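You operate a simulated robot arm through the tools that you are given. There is no shell and no other tool.

Carry out the task below with a simulated robot arm. There is one attempt and no reset: what you move stays moved.

## Task
Put things in order on the top of the bench. At the end: the pale grey driver is on the black case (marked "GAUGE SET"); the clear measuring glass from the top of the bench stands where the cream job block stood; the grey foam pad from the top of the bench stands on top of the brown carton of rings; the cream job block from the top of the bench stands where the grey foam pad stood; whatever was shut is shut again. Leave all else as you found it, and nothing knocked over.

Only the result counts: the job must be done as asked and must still hold three seconds after the hand-in. Knocking over, shifting, dropping, spilling or breaking anything else fails it.

## Robot
A 6-joint arm with a two-finger parallel gripper, fixed in place. Base frame: the origin is at the foot of the arm, x ahead of it, y to its left, z up; the work surface is at about z = 0.9. Readings come in m, degrees, newtons and seconds.
With the tool pointing down near the work surface it reaches from about 0.36 to 0.76 m from the base axis. Its first joint turns from -66.0 to 66.0 degrees. Payload 2.45 kg.
Tool frame: the origin (TCP) lies between the finger pads and is the grasp point; the fingertips stand 0.024 m ahead of it; z points along the fingers, y is the line along which they close. Largest opening 0.068 m; finger width 0.017, thickness 0.01; the body of the gripper, 0.04 by 0.07 m, starts 0.041 m behind the TCP.
Orientation is told as [roll, pitch, yaw] about the base's x, y, z axes, in that order, counted from this pose: with the fingers straight down and closing along the base's y, the tool's x points along the base's -x, its y along +y and its z along -z.

## Interface
- The arm moves only by the tool servo_tool. Its argument "moves" is a list that holds one entry, the list of rows, each a list of 7 numbers: the shift along the tool's x, y, z in m, then the turn, a rotation vector about the tool's x, y, z in degrees, then the finger opening in m, from 0 to 0.068. In form: [[[tx, ty, tz, ax, ay, az, gripper], ...]]. A call has 1 to 20 rows; each row shifts and turns the commanded pose from where the row before left it, along the tool's axes as they then stand. Rows are played at 5 a second. More than 0.05 m and 8.6 degrees between two rows, or a gripper value outside its range, and nothing of the call is played. A pose out of reach is approached as far as the arm can. The call stops where the force on the tool passes 40 N (or 10 N more than at its start, if that is more) or the arm is blocked; 0.2 s more then pass. The fingers move at their own pace (about 0.108 m/s each) and stop on an object; they squeeze with about 45 N. The grip force told is the motor's: it shows also when the fingers shut on nothing. Time passes only in rows, and 0.2 s behind the last, so rows that do not move let the fingers close. The reply holds the time, the measured pose of the TCP, the force on the tool along the base axes, the opening and the grip force, in the units named above and with some noise, with the torque about the TCP (base axes, N m) and any sound that the robot's microphone picked up.
- Cameras (640 x 400 px; columns grow to the right, rows downward): "scene" is fixed at [0.182, 0.4335, 1.4552]; the picture's right is [-0.54, -0.84, 0.00], its down [-0.54, 0.35, -0.77] and it looks along [0.65, -0.41, -0.64] (base axes); focal length 224 px, centre (320, 200). "wrist" rides on the gripper at [0.084, 0.011, -0.075] in the tool frame; the picture's right is [-0.13, 0.99, 0.00], its down [-0.60, -0.08, -0.79] and it looks along [-0.79, -0.10, 0.61] (tool axes); focal length 251 px, centre (320, 200).
- grab_frame(camera): a new picture of that camera. The clock stands still meanwhile.
- point_at(camera, pixels): there is no depth. For up to 12 entries [column, row, z] of the newest picture of that camera ("zoom" is the newest enlarged one), the place [x, y] in the base frame at which the ray of that pixel passes the height z, good to about 0.003 m. The clock stands still meanwhile.
- close_up(camera, box): a new picture of the part [left, top, right, bottom] of that camera's present view, enlarged. The clock stands still meanwhile.
- finish_job(): hands the job in; it is judged then, once.

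Unless the task says otherwise, let go and move clear before handing in.

The tools are called as name(argument=value, ...) on one line, values as JSON. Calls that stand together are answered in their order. servo_tool: Moves the arm, as the interface text tells. Its arguments: {"type":"object","properties":{"moves":{"type":"array","items":{"type":"array","items":{"type":"array","items":{"type":"number"}}}}},"required":["moves"]} The other tools are called the same way: grab_frame (camera) takes a picture; point_at (camera, pixels) gives the place at which the rays of pixels pass given heights; close_up (camera, box) takes an enlarged picture of a part of a camera's view; finish_job () hands the job in.

At the start:

```text
clock: 0.0
tool_pos: [0.4929, -0.0092, 1.2812]
ee_rot: [0.0, -0.1, 0.0]
ft_force: [-0.3, -0.6, 0.7]
moment: [-0.02, -0.01, -0.01]
opening: 0.0679
finger_force: 0.0
```

scene: 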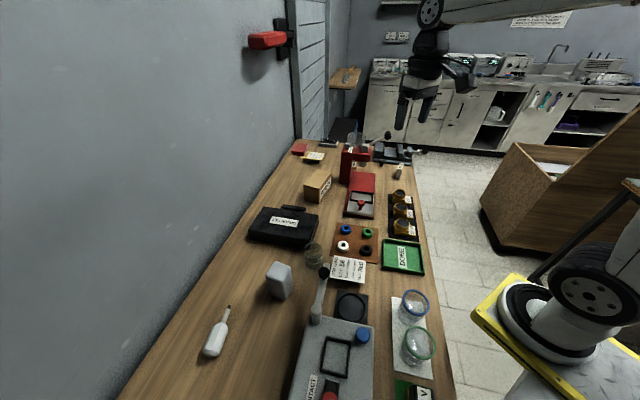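
wrist: 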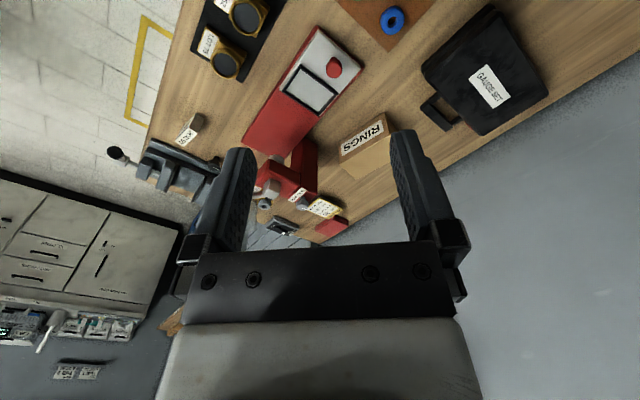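

The scene picture shows a bench with a black case (about 283,225), a carton marked RINGS (318,185), a grey object (280,280), a white bottle-shaped thing (217,330), and a clear glass (313,255). I will take close-ups to identify every object.

close_up(camera="scene", box=[190, 220, 350, 320])

close_up(camera="scene", box=[240, 130, 440, 255])

close_up(camera="scene", box=[180, 260, 460, 400])

```text
4.00 times, centred on (270, 270) of scene
```

zoom: 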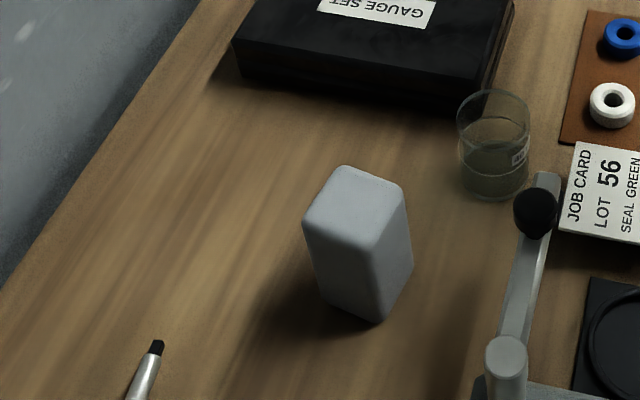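

```text
3.20 times, centred on (340, 192) of scene
```

zoom: 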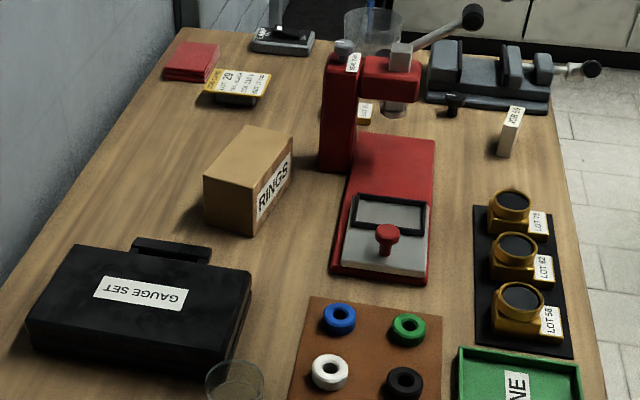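

```text
2.29 times, centred on (320, 330) of scene
```

zoom: 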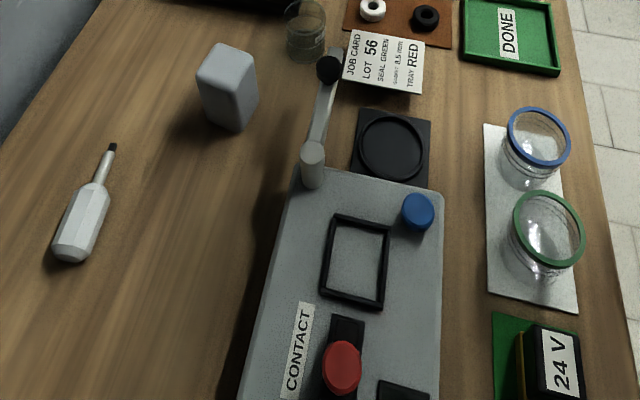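

The driver seems to be at (217,330), the foam pad at (280,280), a clear glass with liquid at (313,255), and a "JOB" block near (398,172). I will zoom in further to verify each one and check for look-alikes.

close_up(camera="scene", box=[330, 120, 440, 190])

close_up(camera="scene", box=[285, 230, 345, 275])

close_up(camera="scene", box=[280, 110, 380, 170])

close_up(camera="scene", box=[190, 290, 250, 370])

close_up(camera="scene", box=[240, 190, 340, 255])

```text
5.71 times, centred on (385, 155) of scene
```

zoom: 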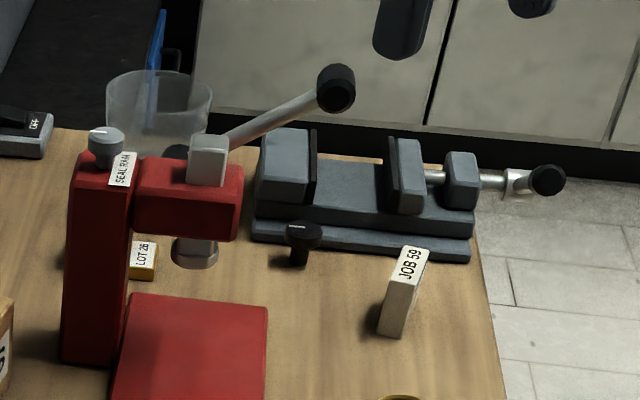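

```text
8.89 times, centred on (315, 252) of scene
```

zoom: 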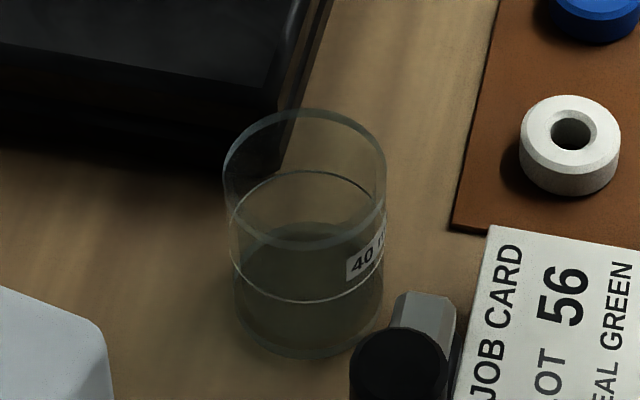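

```text
6.40 times, centred on (330, 140) of scene
```

zoom: 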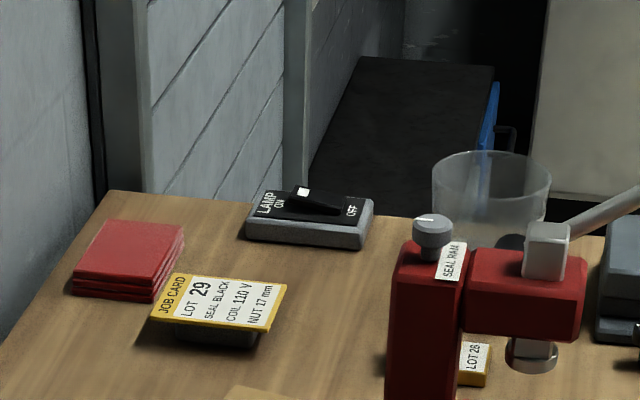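

```text
5.00 times, centred on (220, 330) of scene
```

zoom: 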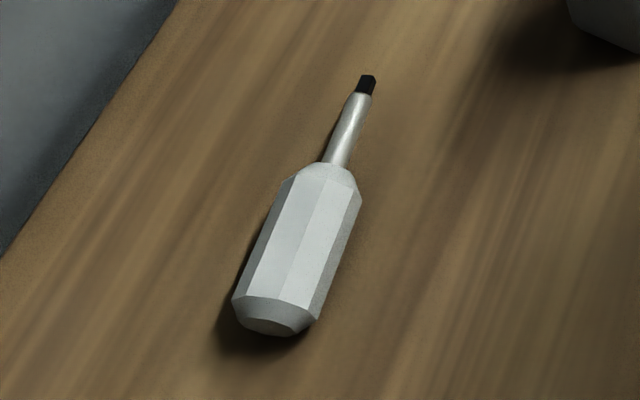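

```text
6.15 times, centred on (290, 222) of scene
```

zoom: 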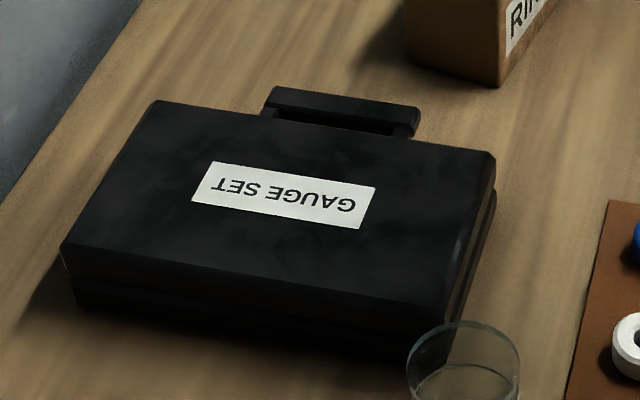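

The clear glass carries a "40 ml" label and holds liquid, and the job block reads "JOB 59". Next I will map pixels to positions on the bench: driver (211,353)-(229,307), pad, glass, block, case and carton.

grab_frame(camera="scene")

point_at(camera="scene", pixels=[[211, 354, 0.91], [229.5, 306.5, 0.91], [223, 323, 0.91], [284, 300.5, 0.9], [272, 290, 0.9], [293, 291, 0.9], [313, 266, 0.9], [397, 179, 0.9], [251, 240, 0.9], [309, 250, 0.9], [318, 202, 0.9], [304, 199, 0.9]])

```text
taken
```

scene: 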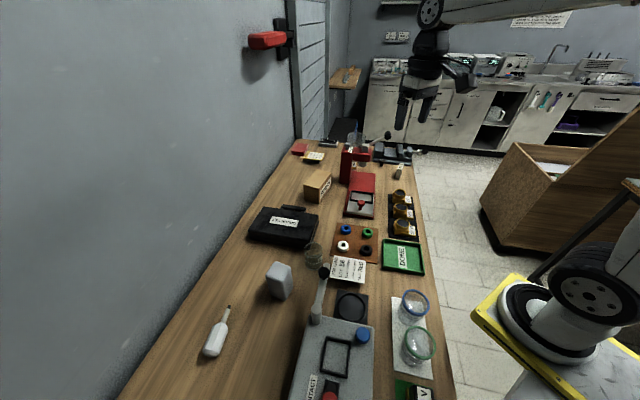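

```text
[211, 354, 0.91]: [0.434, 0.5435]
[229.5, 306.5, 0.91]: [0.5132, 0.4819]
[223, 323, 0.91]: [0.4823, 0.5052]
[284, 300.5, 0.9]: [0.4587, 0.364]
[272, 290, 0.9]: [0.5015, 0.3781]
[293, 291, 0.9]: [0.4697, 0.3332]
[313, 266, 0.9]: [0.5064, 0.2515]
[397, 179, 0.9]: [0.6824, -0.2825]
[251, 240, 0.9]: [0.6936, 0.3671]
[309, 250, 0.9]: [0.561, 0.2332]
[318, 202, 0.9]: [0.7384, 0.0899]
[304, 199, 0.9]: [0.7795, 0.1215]
```

The pixels give about (0.474, 0.513) for the driver with its axis at -38 deg, (0.49, 0.36) for the pad, (0.507, 0.25) for the glass, (0.69, -0.285) for the block and (0.785, 0.057) for the carton. I move high over the driver and turn the tool to match it.

servo_tool(moves=[[[0.002, 0.0435, 0.01, 0, 0, 0, 0.068], [0.002, 0.0435, 0.01, 0, 0, 0, 0.068], [0.002, 0.0435, 0.01, 0, 0, 0, 0.068], [0.002, 0.0435, 0.01, 0, 0, 0, 0.068], [0.002, 0.0435, 0.01, 0, 0, 0, 0.068], [0.002, 0.0435, 0.01, 0, 0, 0, 0.068], [0.002, 0.0435, 0.01, 0, 0, 0, 0.068], [0.002, 0.0435, 0.01, 0, 0, 0, 0.068], [0.002, 0.0435, 0.01, 0, 0, 0, 0.068], [0.002, 0.0435, 0.01, 0, 0, 0, 0.068], [0.002, 0.0435, 0.01, 0, 0, 0, 0.068], [0.002, 0.0435, 0.01, 0, 0, 0, 0.068], [0, 0, 0, 0, 0, 7.6, 0.068], [0, 0, 0, 0, 0, 7.6, 0.068], [0, 0, 0, 0, 0, 7.6, 0.068], [0, 0, 0, 0, 0, 7.6, 0.068], [0, 0, 0, 0, 0, 7.6, 0.068], [0, 0, 0, 0, 0, 0, 0.068]]])

grab_frame(camera="wrist")

grab_frame(camera="scene")

```text
clock: 3.8
tool_pos: [0.469, 0.5129, 1.1611]
ee_rot: [0.0, -0.2, -38.1]
ft_force: [-0.2, 0.5, -0.6]
moment: [0.0, -0.01, -0.01]
opening: 0.0682
finger_force: 0.0
```

```text
taken
```

wrist: 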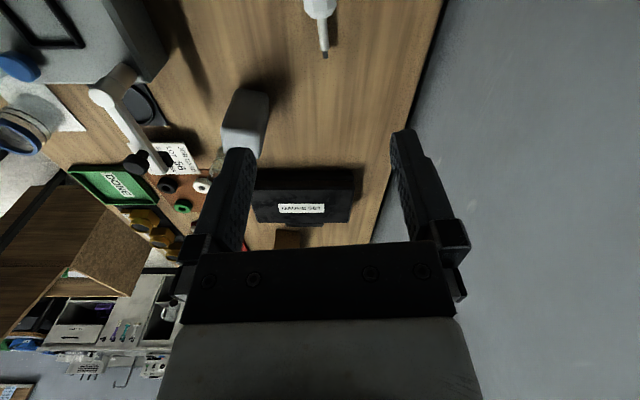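

```text
taken
```

scene: 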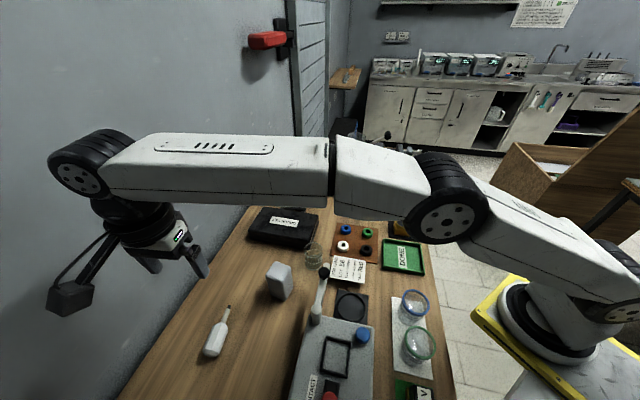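

The driver shows at the top of the wrist picture (320,30), and the pad, case and carton are visible behind it. I back off along tool x and lower a little so the driver comes into full view.

servo_tool(moves=[[[0.03, 0, 0.02, 0, 0, 0, 0.068], [0.03, 0, 0.02, 0, 0, 0, 0.068], [0, 0, 0, 0, 0, 0, 0.068]]])

grab_frame(camera="wrist")

close_up(camera="wrist", box=[240, 0, 400, 100])

```text
clock: 4.6
tool_pos: [0.4252, 0.55, 1.1201]
ee_rot: [0.0, -0.1, -38.0]
ft_force: [0.4, 0.3, 0.6]
moment: [0.01, -0.02, -0.01]
opening: 0.068
finger_force: 0.1
```

```text
taken
```

wrist: 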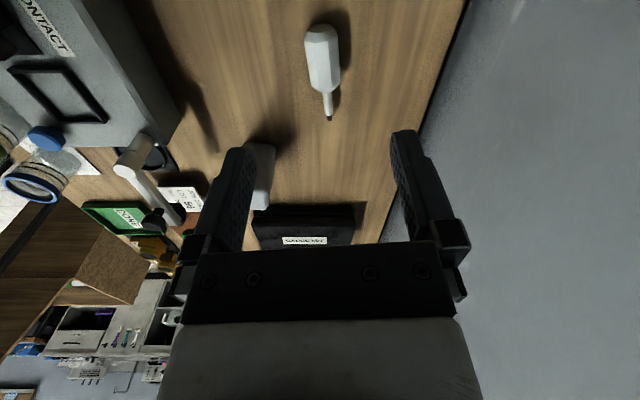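

```text
4.00 times, centred on (320, 50) of wrist
```

zoom: 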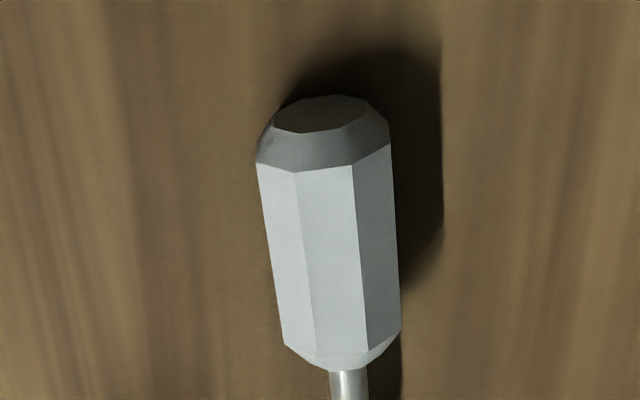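

The driver lies fully in view with its handle around (320,58). I query its outline positions at handle mid-height.

point_at(camera="zoom", pixels=[[257, 163, 0.914], [391, 145, 0.914], [284, 345, 0.914], [401, 330, 0.914], [325, 165, 0.93], [340, 350, 0.93], [345, 385, 0.914]])

point_at(camera="wrist", pixels=[[322, 25, 0.914], [330, 118, 0.914], [328, 92, 0.914]])

```text
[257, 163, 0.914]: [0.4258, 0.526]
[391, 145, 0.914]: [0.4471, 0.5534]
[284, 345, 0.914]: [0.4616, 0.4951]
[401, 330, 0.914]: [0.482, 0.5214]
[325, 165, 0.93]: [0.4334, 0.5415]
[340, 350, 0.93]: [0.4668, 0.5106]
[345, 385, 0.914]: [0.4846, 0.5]
```

```text
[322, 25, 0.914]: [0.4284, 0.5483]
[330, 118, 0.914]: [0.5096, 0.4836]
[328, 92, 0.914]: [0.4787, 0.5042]
```

The handle centre is about (0.455, 0.524) with the axis near -39 deg and a diameter around 34 mm. I descend over it to a hover, then check before closing.

servo_tool(moves=[[[-0.02, -0.001, 0.03, 0, 0, 0, 0.068], [-0.0195, -0.001, 0.03, 0, 0, 0.6, 0.068], [0, 0, 0.03, 0, 0, 0, 0.068], [0, 0, 0.03, 0, 0, 0, 0.068], [0, 0, 0.02, 0, 0, 0, 0.068], [0, 0, 0, 0, 0, 0, 0.068]]])

grab_frame(camera="wrist")

grab_frame(camera="scene")

```text
clock: 6.0
tool_pos: [0.4521, 0.524, 0.9814]
ee_rot: [0.1, -0.1, -38.6]
ft_force: [-0.6, -0.1, 0.6]
moment: [-0.02, 0.04, -0.03]
opening: 0.068
finger_force: 0.2
```

```text
taken
```

wrist: 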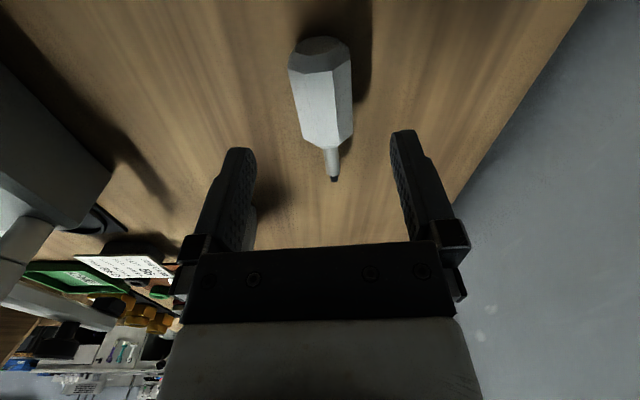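

```text
taken
```

scene: 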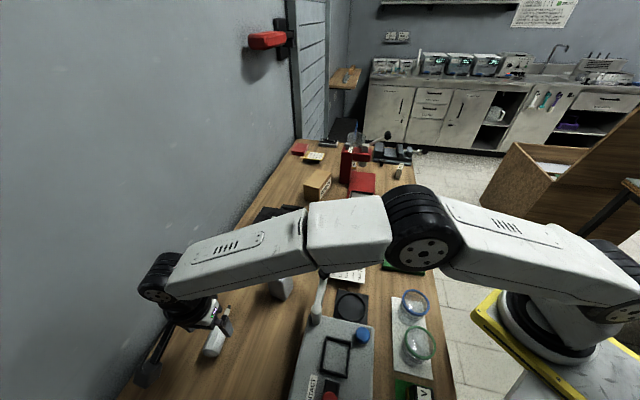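

The handle is centred between the fingers (columns 288–352 around 320). I lower about 5 cm and close on it.

servo_tool(moves=[[[-0.001, 0.0005, 0.02, 0, 0, 0, 0.068], [-0.001, 0.001, 0.02, 0, 0, 0, 0.068], [0, 0, 0.012, 0, 0, 0, 0.068], [0, 0, 0, 0, 0, 0, 0.05], [0, 0, 0, 0, 0, 0, 0.03], [0, 0, 0, 0, 0, 0, 0.02], [0, 0, 0, 0, 0, 0, 0.02]]])

grab_frame(camera="wrist")

```text
clock: 7.6
tool_pos: [0.4554, 0.5222, 0.9303]
ee_rot: [0.0, -0.1, -38.5]
ft_force: [-0.6, 0.9, 0.1]
moment: [0.01, 0.0, -0.02]
opening: 0.0317
finger_force: 44.8
```

```text
taken
```

wrist: 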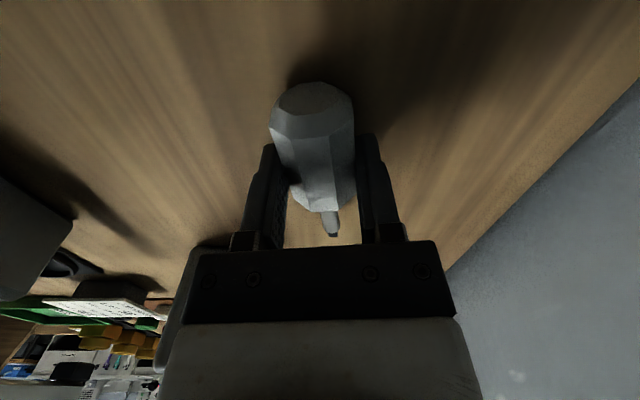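

The fingers hold the handle at 31.7 mm with full grip force. I lift 17 cm and carry it over the case centre, estimated at (0.669, 0.26) with its top near z 0.945.

servo_tool(moves=[[[0, 0, -0.02, 0, 0, 0, 0.02], [0, 0, -0.03, 0, 0, 0, 0.02], [0, 0, -0.04, 0, 0, 0, 0.02], [0, 0, -0.04, 0, 0, 0, 0.02], [0, 0, -0.04, 0, 0, 0, 0.02], [-0.03646, -0.01021, 0, 0, 0, 0, 0.02], [-0.03646, -0.01021, 0, 0, 0, 0, 0.02], [-0.03646, -0.01021, 0, 0, 0, 0, 0.02], [-0.03646, -0.01021, 0, 0, 0, 0, 0.02], [-0.03646, -0.01021, 0, 0, 0, 0, 0.02], [-0.03646, -0.01021, 0, 0, 0, 0, 0.02], [-0.03646, -0.01021, 0, 0, 0, 0, 0.02], [-0.03646, -0.01021, 0, 0, 0, 0, 0.02], [-0.03646, -0.01021, 0, 0, 0, 0, 0.02], [0, 0, 0, 0, 0, 0, 0.02]]])

servo_tool(moves=[[[0, 0, 0, 0, 0, -8.35, 0.02], [0, 0, 0, 0, 0, -8.35, 0.02], [0, 0, 0, 0, 0, -8.35, 0.02], [0, 0, 0, 0, 0, -8.35, 0.02], [0, 0, 0, 0, 0, -8.35, 0.02], [0, 0, 0, 0, 0, -8.35, 0.02], [0, 0, 0, 0, 0, -8.35, 0.02], [0, 0, 0, 0, 0, -8.35, 0.02], [0, 0, 0, 0, 0, -8.35, 0.02], [0, 0, 0, 0, 0, -8.35, 0.02], [0, 0, 0, 0, 0, 0, 0.02]]])

grab_frame(camera="wrist")

grab_frame(camera="scene")

```text
clock: 10.8
tool_pos: [0.6523, 0.2505, 1.0988]
ee_rot: [0.0, -0.1, -38.6]
ft_force: [-1.1, 0.2, -0.4]
moment: [-0.02, -0.01, 0.02]
opening: 0.032
finger_force: 44.9
```

```text
clock: 13.2
tool_pos: [0.6552, 0.2478, 1.0994]
ee_rot: [-0.1, 0.0, 45.0]
ft_force: [-0.2, 0.4, -0.9]
moment: [-0.01, -0.01, -0.01]
opening: 0.032
finger_force: 44.8
```

```text
taken
```

wrist: 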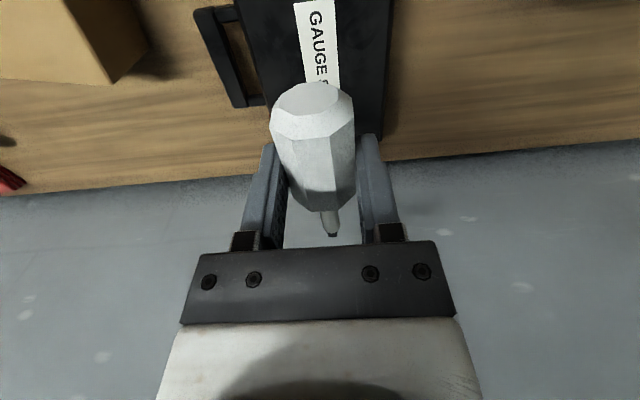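

```text
taken
```

scene: 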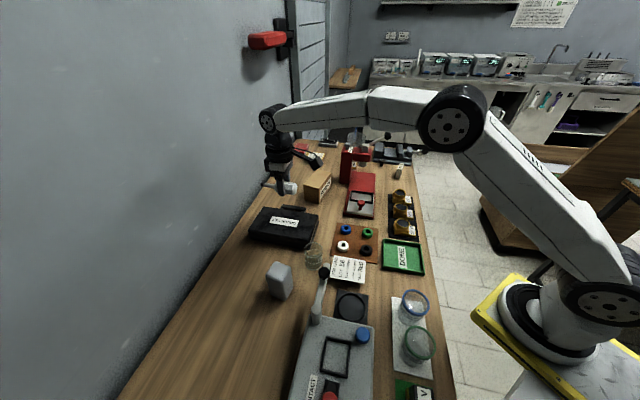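

The case lies below with its label visible at (317,45). I check its edges from this view so the driver will sit well inside the top.

close_up(camera="wrist", box=[180, 0, 420, 150])

point_at(camera="wrist", pixels=[[240, 10, 0.945], [262, 100, 0.945], [390, 10, 0.945], [384, 138, 0.945], [300, 5, 0.945], [336, 85, 0.945]])

```text
2.67 times, centred on (300, 75) of wrist
```

zoom: 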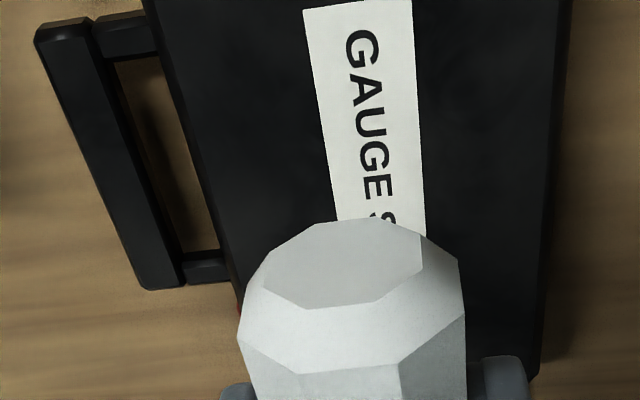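

```text
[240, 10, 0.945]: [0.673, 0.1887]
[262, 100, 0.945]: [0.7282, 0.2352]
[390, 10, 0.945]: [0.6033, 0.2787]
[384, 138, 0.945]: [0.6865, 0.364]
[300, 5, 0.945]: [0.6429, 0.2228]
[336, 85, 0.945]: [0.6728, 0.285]
```

The case centre line passes through p≈0.287 and the tool is at p≈0.288, so the driver is centred on the lid. I lower to just above the lid, then continue in small steps watching the force.

servo_tool(moves=[[[0, 0, 0.03, 0, 0, 0, 0.02], [0, 0, 0.03, 0, 0, 0, 0.02], [0, 0, 0.03, 0, 0, 0, 0.02], [0, 0, 0.02, 0, 0, 0, 0.02], [0, 0, 0.004, 0, 0, 0, 0.02], [0, 0, 0, 0, 0, 0, 0.02]]])

close_up(camera="scene", box=[220, 170, 340, 260])

grab_frame(camera="wrist")

```text
clock: 14.6
tool_pos: [0.6526, 0.2464, 0.9845]
ee_rot: [-0.2, 0.0, 44.9]
ft_force: [-0.4, 0.1, -0.9]
moment: [-0.01, 0.0, 0.03]
opening: 0.0318
finger_force: 44.7
```

```text
4.44 times, centred on (280, 215) of scene
```

zoom: 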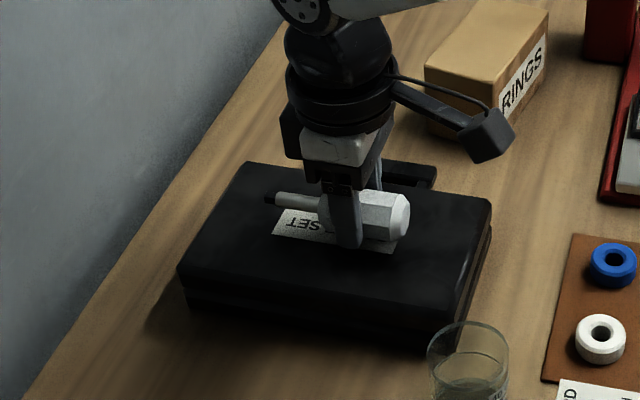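

```text
taken
```

wrist: 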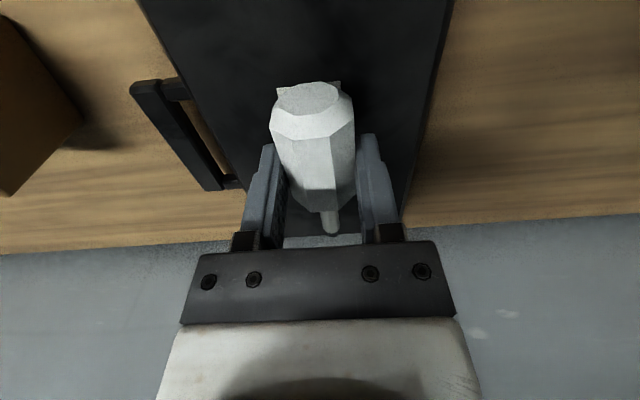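

The driver hovers just over the lid. I step down 2 mm at a time, reading force.

servo_tool(moves=[[[0, 0, 0.002, 0, 0, 0, 0.02], [0, 0, 0.002, 0, 0, 0, 0.02], [0, 0, 0, 0, 0, 0, 0.02]]])

servo_tool(moves=[[[0, 0, 0.002, 0, 0, 0, 0.02], [0, 0, 0, 0, 0, 0, 0.02]]])

servo_tool(moves=[[[0, 0, 0.001, 0, 0, 0, 0.02], [0, 0, 0, 0, 0, 0, 0.02]]])

```text
clock: 15.4
tool_pos: [0.6544, 0.2467, 0.9808]
ee_rot: [-0.1, 0.0, 44.9]
ft_force: [-0.8, -0.5, -0.7]
moment: [0.02, 0.06, -0.02]
opening: 0.0318
finger_force: 45.1
```

```text
clock: 16.0
tool_pos: [0.6538, 0.2469, 0.9781]
ee_rot: [-0.1, -0.1, 44.9]
ft_force: [0.1, 0.4, -0.1]
moment: [-0.02, -0.03, -0.01]
opening: 0.0317
finger_force: 45.2
```

```text
clock: 16.6
tool_pos: [0.6537, 0.2467, 0.978]
ee_rot: [-0.1, -0.1, 44.8]
ft_force: [0.3, -0.2, -1.4]
moment: [0.0, 0.04, -0.01]
opening: 0.0318
finger_force: 44.6
```

No contact yet at z 0.978, since forces remain within noise. I keep stepping down.

servo_tool(moves=[[[0, 0, 0.0015, 0, 0, 0, 0.02], [0, 0, 0, 0, 0, 0, 0.02]]])

servo_tool(moves=[[[0, 0, 0.0015, 0, 0, 0, 0.02], [0, 0, 0, 0, 0, 0, 0.02]]])

close_up(camera="scene", box=[260, 200, 320, 240])

```text
clock: 17.2
tool_pos: [0.6534, 0.2474, 0.9769]
ee_rot: [-0.1, 0.0, 45.0]
ft_force: [-0.4, -0.1, -1.3]
moment: [-0.02, -0.01, 0.0]
opening: 0.032
finger_force: 45.2
```

```text
clock: 17.8
tool_pos: [0.6535, 0.2484, 0.9756]
ee_rot: [-0.2, 0.1, 44.9]
ft_force: [-2.4, -2.7, 5.2]
moment: [0.01, 0.03, -0.04]
opening: 0.0322
finger_force: 44.6
```

```text
10.00 times, centred on (290, 220) of scene
```

zoom: 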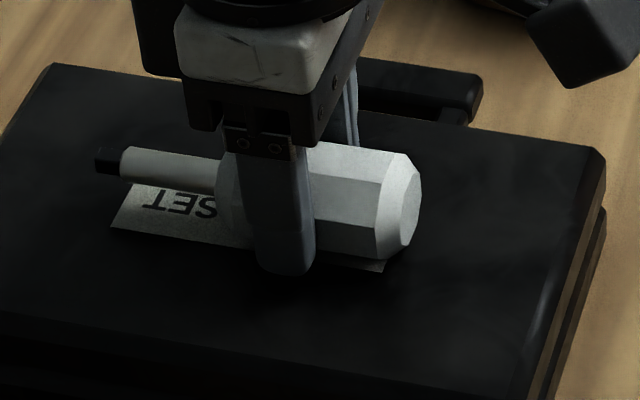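

Force reads +5.2 N upward, so the driver rests on the lid (top at z≈0.945). I open the fingers and rise straight up.

servo_tool(moves=[[[0, 0, 0, 0, 0, 0, 0.036], [0, 0, 0, 0, 0, 0, 0.045], [0, 0, 0, 0, 0, 0, 0.06], [0, 0, 0, 0, 0, 0, 0.068], [0, 0, -0.02, 0, 0, 0, 0.068], [0, 0, -0.03, 0, 0, 0, 0.068], [0, 0, -0.04, 0, 0, 0, 0.068], [0, 0, -0.04, 0, 0, 0, 0.068], [0, 0, 0, 0, 0, 0, 0.068]]])

grab_frame(camera="wrist")

close_up(camera="scene", box=[220, 170, 340, 260])

```text
clock: 19.8
tool_pos: [0.6526, 0.2463, 1.1048]
ee_rot: [-0.1, 0.0, 45.0]
ft_force: [-0.1, -0.6, 0.2]
moment: [-0.03, 0.01, 0.0]
opening: 0.0679
finger_force: 0.0
```

```text
taken
```

wrist: 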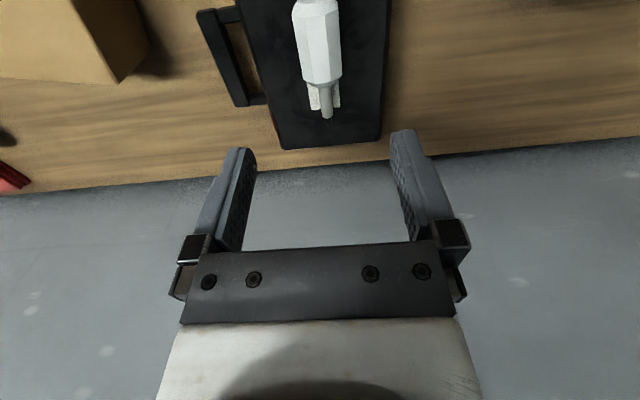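

```text
4.44 times, centred on (280, 215) of scene
```

zoom: 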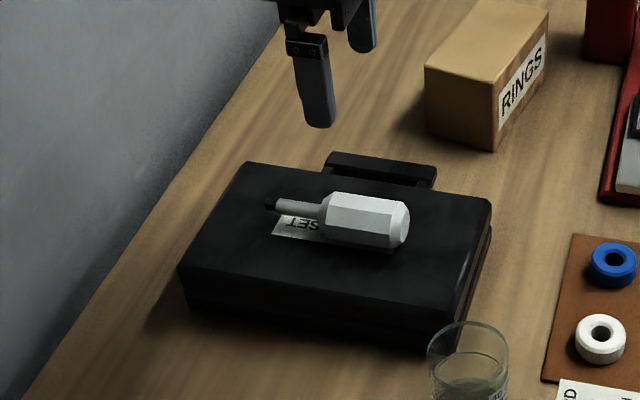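

The driver rests on the lid, centred, handle at (365,218) of the zoom. Next I look at the carton from above to measure its top and test the reach.

servo_tool(moves=[[[0.02, -0.04, 0, 0, 0, 0, 0.068], [0.02, -0.04, 0, 0, 0, 0, 0.068], [0.02, -0.04, 0, 0, 0, 0, 0.068], [0.02, -0.04, 0, 0, 0, 0, 0.068], [0.02, -0.04, 0, 0, 0, 0, 0.068], [0, 0, 0, 0, 0, 0, 0.068]]])

grab_frame(camera="wrist")

close_up(camera="wrist", box=[180, 0, 420, 150])

```text
clock: 21.2
tool_pos: [0.7261, 0.0338, 1.1034]
ee_rot: [0.0, 0.0, 45.0]
ft_force: [-0.6, -0.3, 0.0]
moment: [0.01, 0.0, 0.01]
opening: 0.068
finger_force: 0.1
```

```text
taken
```

wrist: 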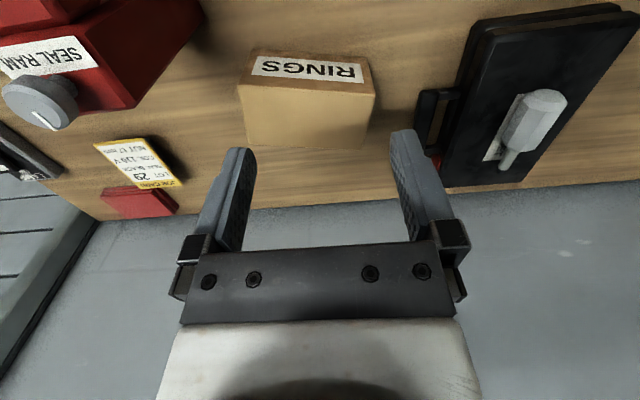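

```text
2.67 times, centred on (300, 75) of wrist
```

zoom: 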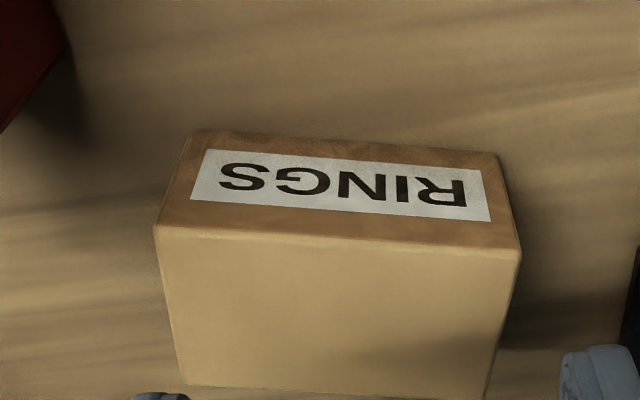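

The carton top face in this zoom has corners at (154,226), (521,250), (488,400), (180,388). I ask for their positions at a few heights.

point_at(camera="zoom", pixels=[[193, 130, 0.9], [497, 155, 0.9], [154, 226, 0.95], [521, 250, 0.95], [488, 398, 0.95], [180, 387, 0.95], [154, 226, 0.965], [521, 250, 0.965], [488, 398, 0.965], [180, 387, 0.965]])

```text
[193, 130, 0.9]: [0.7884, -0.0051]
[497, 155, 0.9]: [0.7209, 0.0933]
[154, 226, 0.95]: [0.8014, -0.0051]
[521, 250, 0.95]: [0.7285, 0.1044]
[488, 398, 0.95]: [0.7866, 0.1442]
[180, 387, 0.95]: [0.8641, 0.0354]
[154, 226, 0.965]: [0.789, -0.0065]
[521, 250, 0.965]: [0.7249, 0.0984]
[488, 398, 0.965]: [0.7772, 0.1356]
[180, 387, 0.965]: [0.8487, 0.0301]
```

The carton's top is about z 0.966, centre (0.784, 0.064), long side along -59 deg, about 0.12 by 0.066 m. I test whether the arm reaches there with the tool straight down at a safe height, with yaw about 33 deg.

servo_tool(moves=[[[0, 0, 0, 0, 0, 6, 0.068], [0, 0, 0, 0, 0, 6, 0.068], [-0.02, -0.003, 0, 0, 0, 0, 0.068], [-0.02, -0.003, 0, 0, 0, 0, 0.068], [-0.02, -0.003, 0, 0, 0, 0, 0.068], [0, 0, 0.025, 0, 0, 0, 0.068], [0, 0, 0.02, 0, 0, 0, 0.068], [0, 0, 0, 0, 0, 0, 0.068]]])

grab_frame(camera="wrist")

grab_frame(camera="scene")

```text
clock: 23.0
tool_pos: [0.7625, 0.0537, 1.0584]
ee_rot: [-0.1, -0.1, 32.9]
ft_force: [-0.5, 0.0, 0.2]
moment: [0.03, 0.01, 0.0]
opening: 0.0679
finger_force: 0.0
out of reach, approached as far as the arm can: row 5
```

```text
taken
```

wrist: 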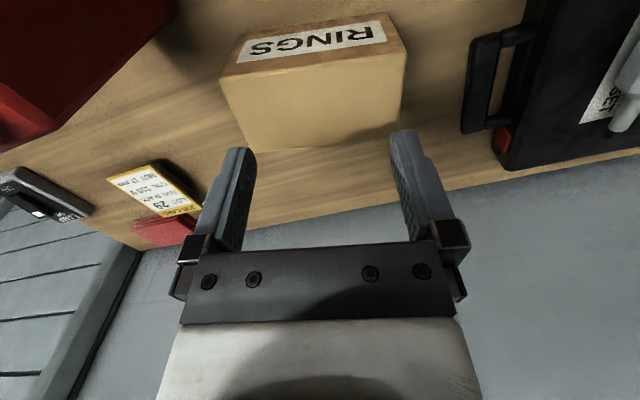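

```text
taken
```

scene: 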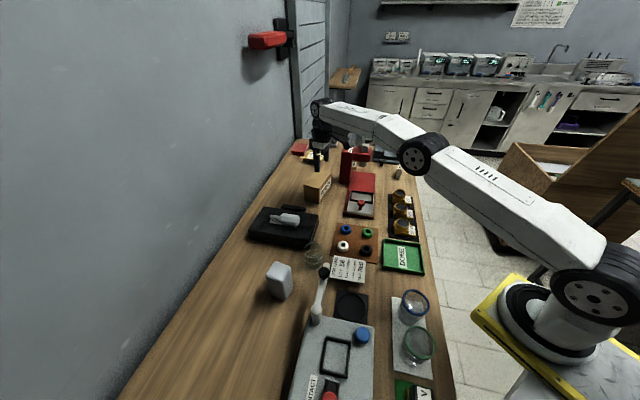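

With the tool straight down the arm tops out at r≈0.764, short of the carton centre at r≈0.787. I test a 12 deg outward tilt about the closing axis, which should extend the reach while keeping the finger faces vertical.

servo_tool(moves=[[[0, 0, 0, 0, -6, 0, 0.068], [0, 0, 0, 0, -6, 0, 0.068], [0, 0, 0, 0, 0, 0, 0.068]]])

servo_tool(moves=[[[-0.01, 0, 0.002, 0, 0, 0, 0.068], [-0.01, 0, 0.002, 0, 0, 0, 0.068], [0, 0, 0, 0, 0, 0, 0.068]]])

grab_frame(camera="scene")

```text
clock: 23.8
tool_pos: [0.7612, 0.0545, 1.0596]
ee_rot: [-0.1, -12.1, 32.9]
ft_force: [0.8, 0.4, 0.0]
moment: [0.01, 0.04, 0.01]
opening: 0.0681
finger_force: 0.1
```

```text
clock: 24.6
tool_pos: [0.7771, 0.0662, 1.0584]
ee_rot: [-0.1, -12.0, 32.8]
ft_force: [0.3, 0.2, 0.8]
moment: [0.03, 0.03, 0.0]
opening: 0.068
finger_force: 0.2
```

```text
taken
```

scene: 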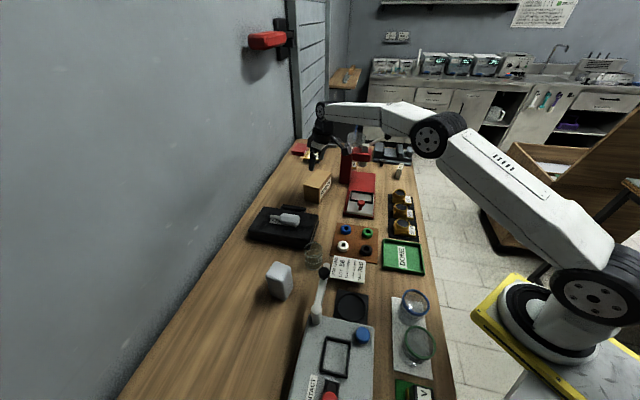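

The tilt reaches (0.777, 0.066, 1.058) fine, so I will grasp and place the pad at this same tilt and yaw. Now I travel back to view the pad.

servo_tool(moves=[[[-0.0064, 0, -0.0301, 0, 0, 0, 0.068], [-0.0064, 0, -0.0301, 0, 0, 0, 0.068], [0.01357, 0.04049, -0.00289, 0, 0, 0, 0.068], [0.01357, 0.04049, -0.00289, 0, 0, 0, 0.068], [0.01357, 0.04049, -0.00289, 0, 0, 0, 0.068], [0.01357, 0.04049, -0.00289, 0, 0, 0, 0.068], [0.01357, 0.04049, -0.00289, 0, 0, 0, 0.068], [0.01357, 0.04049, -0.00289, 0, 0, 0, 0.068], [0.01357, 0.04049, -0.00289, 0, 0, 0, 0.068], [0.01357, 0.04049, -0.00289, 0, 0, 0, 0.068], [0.01357, 0.04049, -0.00289, 0, 0, 0, 0.068], [0.01357, 0.04049, -0.00289, 0, 0, 0, 0.068], [0, 0, 0, 0, 0, 0, 0.068]]])

grab_frame(camera="wrist")

close_up(camera="wrist", box=[200, 0, 440, 150])

```text
clock: 27.4
tool_pos: [0.4368, 0.3317, 1.1184]
ee_rot: [-0.1, -12.0, 33.0]
ft_force: [0.6, -0.4, -0.7]
moment: [0.01, -0.01, -0.03]
opening: 0.0679
finger_force: 0.0
```

```text
taken
```

wrist: 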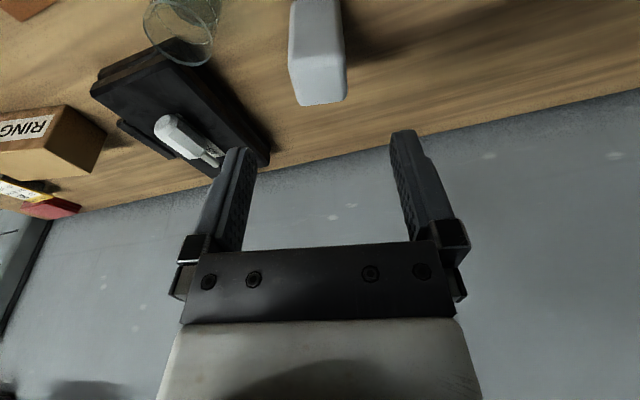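

```text
2.67 times, centred on (320, 75) of wrist
```

zoom: 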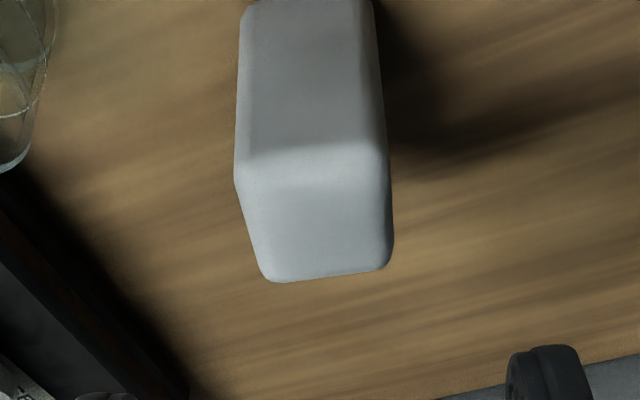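

The pad's bottom near edge is cut off at the top of the picture. I back off 7 cm to see its whole footprint.

servo_tool(moves=[[[0.0342, 0, -0.0073, 0, 0, 0, 0.068], [0.0342, 0, -0.0073, 0, 0, 0, 0.068], [0, 0, 0, 0, 0, 0, 0.068]]])

grab_frame(camera="wrist")

close_up(camera="wrist", box=[240, 20, 400, 120])

```text
clock: 28.2
tool_pos: [0.3793, 0.2918, 1.1187]
ee_rot: [-0.1, -12.0, 32.9]
ft_force: [0.7, -0.4, -0.3]
moment: [0.01, 0.03, -0.01]
opening: 0.0682
finger_force: 0.0
```

```text
taken
```

wrist: 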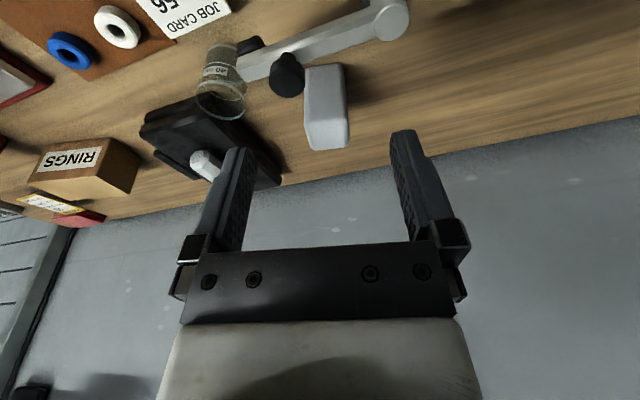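

```text
4.00 times, centred on (320, 70) of wrist
```

zoom: 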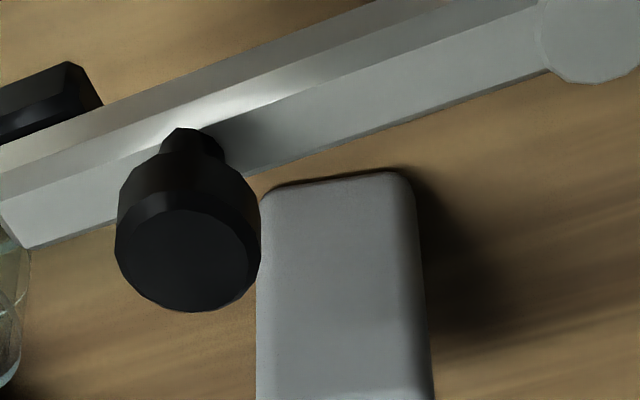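

The lever's black knob (287,75) stands close to the pad in this view, so I locate the knob and the pad's bottom near edge by querying several heights.

point_at(camera="zoom", pixels=[[188, 235, 0.96], [188, 235, 0.98], [188, 235, 1.0], [188, 235, 1.02], [266, 193, 0.9], [408, 176, 0.9], [262, 195, 0.9]])

point_at(camera="scene", pixels=[[324, 271, 0.96], [324, 271, 0.98], [324, 271, 1.0], [324, 271, 1.02], [314, 318, 0.96], [314, 318, 1.0]])

close_up(camera="scene", box=[270, 240, 390, 320])

close_up(camera="wrist", box=[280, 60, 376, 160])

```text
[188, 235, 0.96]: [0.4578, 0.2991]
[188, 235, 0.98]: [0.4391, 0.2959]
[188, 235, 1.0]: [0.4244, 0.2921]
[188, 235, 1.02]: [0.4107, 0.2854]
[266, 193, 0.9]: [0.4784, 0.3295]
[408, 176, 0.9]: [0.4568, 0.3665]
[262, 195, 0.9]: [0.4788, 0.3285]
```

```text
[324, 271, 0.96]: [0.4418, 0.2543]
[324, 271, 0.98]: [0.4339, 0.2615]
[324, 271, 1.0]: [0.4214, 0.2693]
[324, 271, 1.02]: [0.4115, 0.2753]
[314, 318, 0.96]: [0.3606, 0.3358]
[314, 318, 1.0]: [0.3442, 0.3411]
```

```text
5.00 times, centred on (330, 280) of scene
```

zoom: 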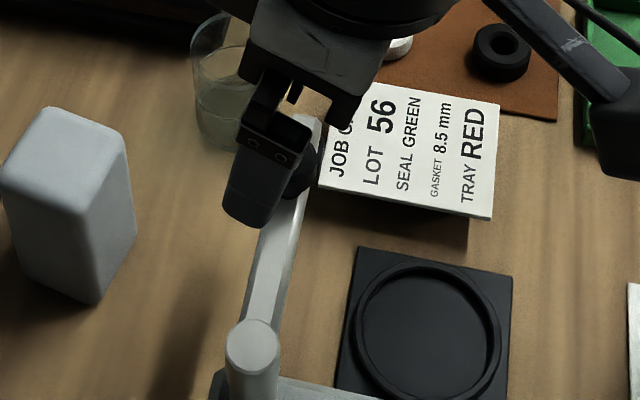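

```text
4.00 times, centred on (328, 110) of wrist
```

zoom: 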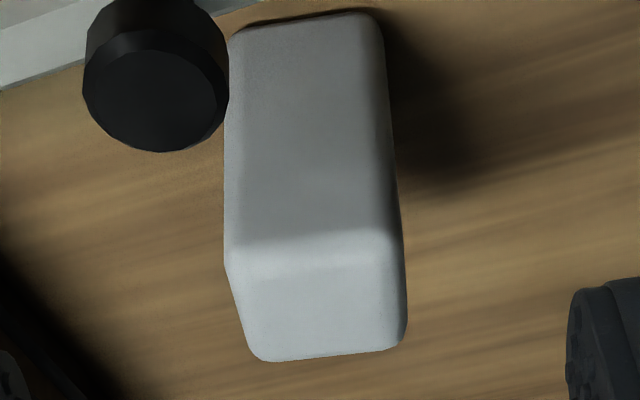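

The knob triangulates to about (0.405, 0.28, 1.03), so a yaw of 33 deg would bring the wrist camera into it during the pad grasp. I will instead grasp at yaw about -60 deg, with the camera on the free side, but first I measure the pad corners.

point_at(camera="zoom", pixels=[[229, 36, 0.9], [380, 14, 0.9], [227, 262, 0.98], [399, 236, 0.98], [258, 361, 0.98], [402, 346, 0.98], [227, 262, 0.99], [399, 236, 0.99], [258, 361, 0.99], [402, 346, 0.99]])

```text
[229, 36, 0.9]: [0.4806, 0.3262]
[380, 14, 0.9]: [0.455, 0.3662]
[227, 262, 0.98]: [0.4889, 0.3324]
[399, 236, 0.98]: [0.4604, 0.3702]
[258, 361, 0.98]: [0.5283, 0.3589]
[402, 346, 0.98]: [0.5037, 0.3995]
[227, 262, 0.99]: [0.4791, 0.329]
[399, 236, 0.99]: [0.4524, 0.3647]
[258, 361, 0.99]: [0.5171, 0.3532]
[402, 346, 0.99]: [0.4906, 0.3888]
```

The pad is about 46 mm square and 88 mm tall, centred at (0.487, 0.360) and turned 33 deg. I move above it and turn the tilted tool about the vertical by -90 deg, to yaw -57.

servo_tool(moves=[[[-0.0416, -0.0005, 0.0088, 0, 0, 0, 0.068], [-0.0416, -0.0005, 0.0088, 0, 0, 0, 0.068], [-0.0416, -0.0005, 0.0088, 0, 0, 0, 0.068], [0, 0, 0, 1.7, 0, 8.0, 0.068], [0, 0, 0, 1.7, 0, 8.0, 0.068], [0, 0, 0, 1.7, 0, 8.0, 0.068], [0, 0, 0, 1.7, 0, 8.0, 0.068], [0, 0, 0, 1.7, 0, 8.0, 0.068], [0, 0, 0, 1.7, 0, 8.0, 0.068], [0, 0, 0, 1.7, 0, 8.0, 0.068], [0, 0, 0, 1.7, 0, 8.0, 0.068], [0, 0, 0, 1.7, 0, 8.0, 0.068], [0, 0, 0, 1.7, 0, 8.0, 0.068], [0, 0, 0, 1.7, 0, 8.0, 0.068], [0, 0, 0, 0, 0, 0, 0.068]]])

grab_frame(camera="wrist")

grab_frame(camera="scene")

```text
clock: 31.4
tool_pos: [0.4911, 0.3593, 1.1195]
ee_rot: [0.0, -12.2, -57.2]
ft_force: [-0.3, -0.6, 0.8]
moment: [-0.07, 0.02, -0.01]
opening: 0.0681
finger_force: 0.1
```

```text
taken
```

wrist: 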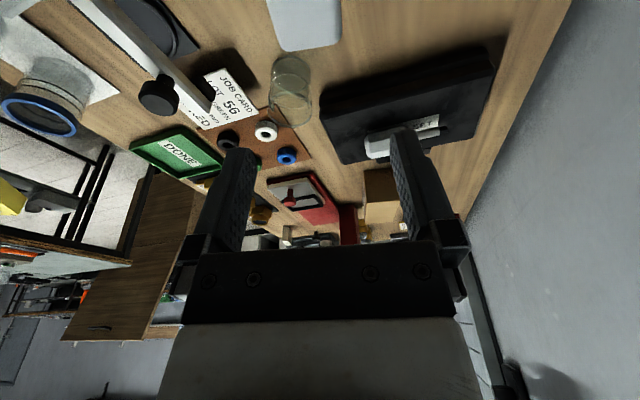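

```text
taken
```

scene: 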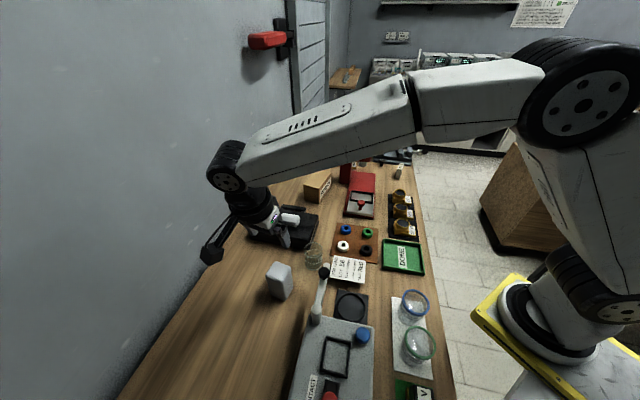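

I am above the pad at (0.491, 0.359), yaw -57, tilt -12. I lower 10 cm with a small correction so the fingertips stop just above the pad top, then check alignment.

servo_tool(moves=[[[0.00956, -0.003, 0.0317, 0, 0, 0, 0.068], [0.00686, 0, 0.03227, 0, 0, 0, 0.068], [0.0058, 0, 0.0274, 0, 0, 0, 0.068], [0, 0, 0, 0, 0, 0, 0.068]]])

grab_frame(camera="wrist")

close_up(camera="scene", box=[210, 200, 350, 320])

```text
clock: 32.4
tool_pos: [0.4849, 0.3619, 1.0263]
ee_rot: [0.0, -12.0, -57.1]
ft_force: [0.2, 0.0, -0.8]
moment: [0.0, 0.0, 0.03]
opening: 0.0681
finger_force: 0.0
```

```text
taken
```

wrist: 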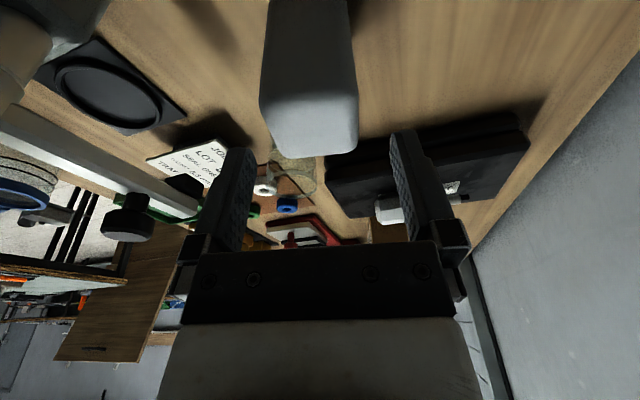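

```text
3.33 times, centred on (280, 260) of scene
```

zoom: 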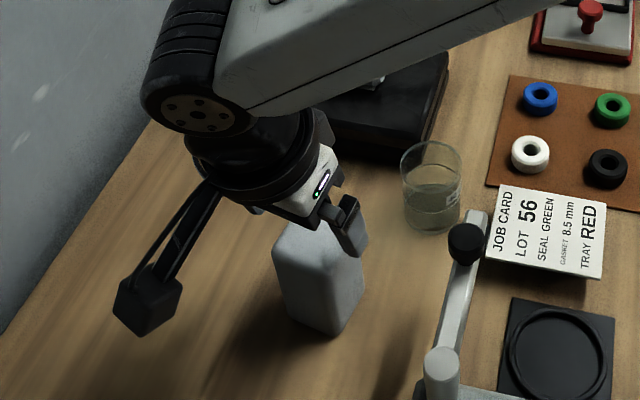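

The pad's top shows between columns 262 and 357, slightly left of the finger centre. I check with exact positions at z 0.988.

close_up(camera="wrist", box=[220, 60, 420, 185])

```text
3.20 times, centred on (320, 122) of wrist
```

zoom: 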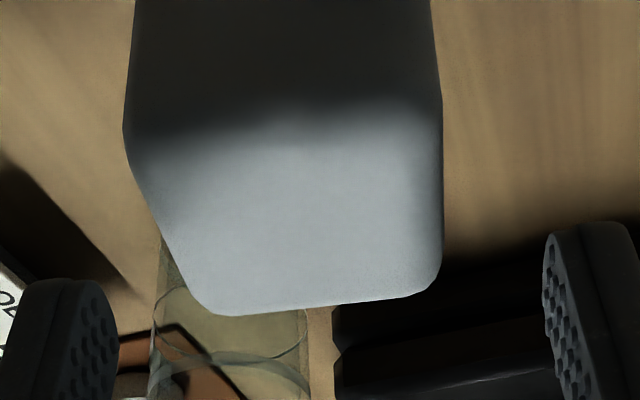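

point_at(camera="zoom", pixels=[[126, 140, 0.985], [442, 110, 0.985], [198, 312, 0.985], [438, 288, 0.985], [160, 225, 0.985], [443, 200, 0.985]])

```text
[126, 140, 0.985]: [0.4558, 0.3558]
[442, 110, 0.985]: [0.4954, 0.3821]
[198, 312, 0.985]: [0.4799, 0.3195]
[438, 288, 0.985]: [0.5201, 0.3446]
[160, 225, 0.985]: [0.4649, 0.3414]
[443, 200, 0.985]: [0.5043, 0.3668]
```

Combining both views, the pad's centre is about (0.485, 0.358) with its top at z≈0.993 and sides about 44 mm. I shift 3 mm, descend to z≈0.966 and close.

servo_tool(moves=[[[-0.003, -0.003, 0, 0, 0, 0, 0.068], [0.0042, 0, 0.0198, 0, 0, 0, 0.068], [0.0042, 0, 0.0198, 0, 0, 0, 0.068], [0.0042, 0, 0.0197, 0, 0, 0, 0.068], [0, 0, 0, 0, 0, 0, 0.068]]])

grab_frame(camera="wrist")

close_up(camera="scene", box=[210, 200, 350, 320])

```text
clock: 33.6
tool_pos: [0.4839, 0.3584, 0.965]
ee_rot: [-0.1, -12.1, -57.2]
ft_force: [-0.3, 0.4, -0.7]
moment: [0.01, -0.02, 0.01]
opening: 0.068
finger_force: 0.1
```

```text
taken
```

wrist: 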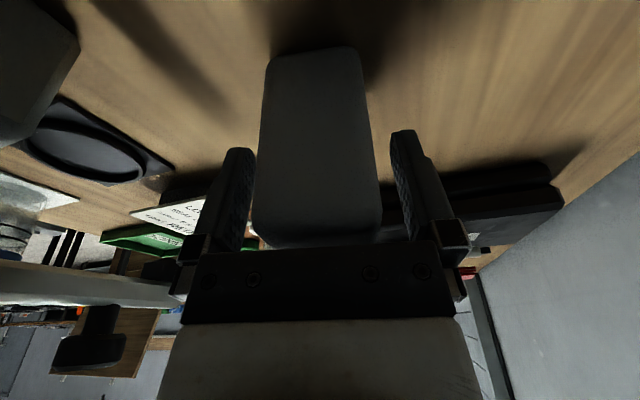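

```text
3.33 times, centred on (280, 260) of scene
```

zoom: 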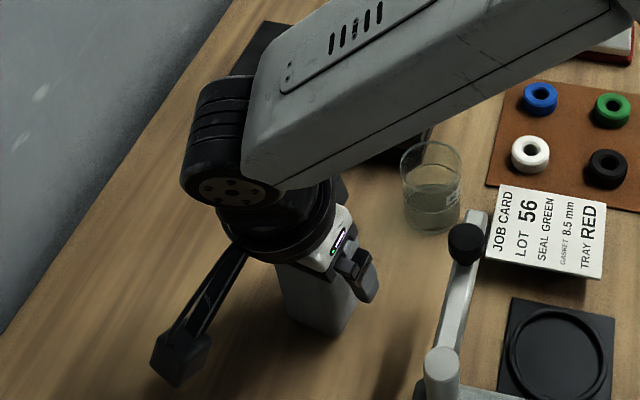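

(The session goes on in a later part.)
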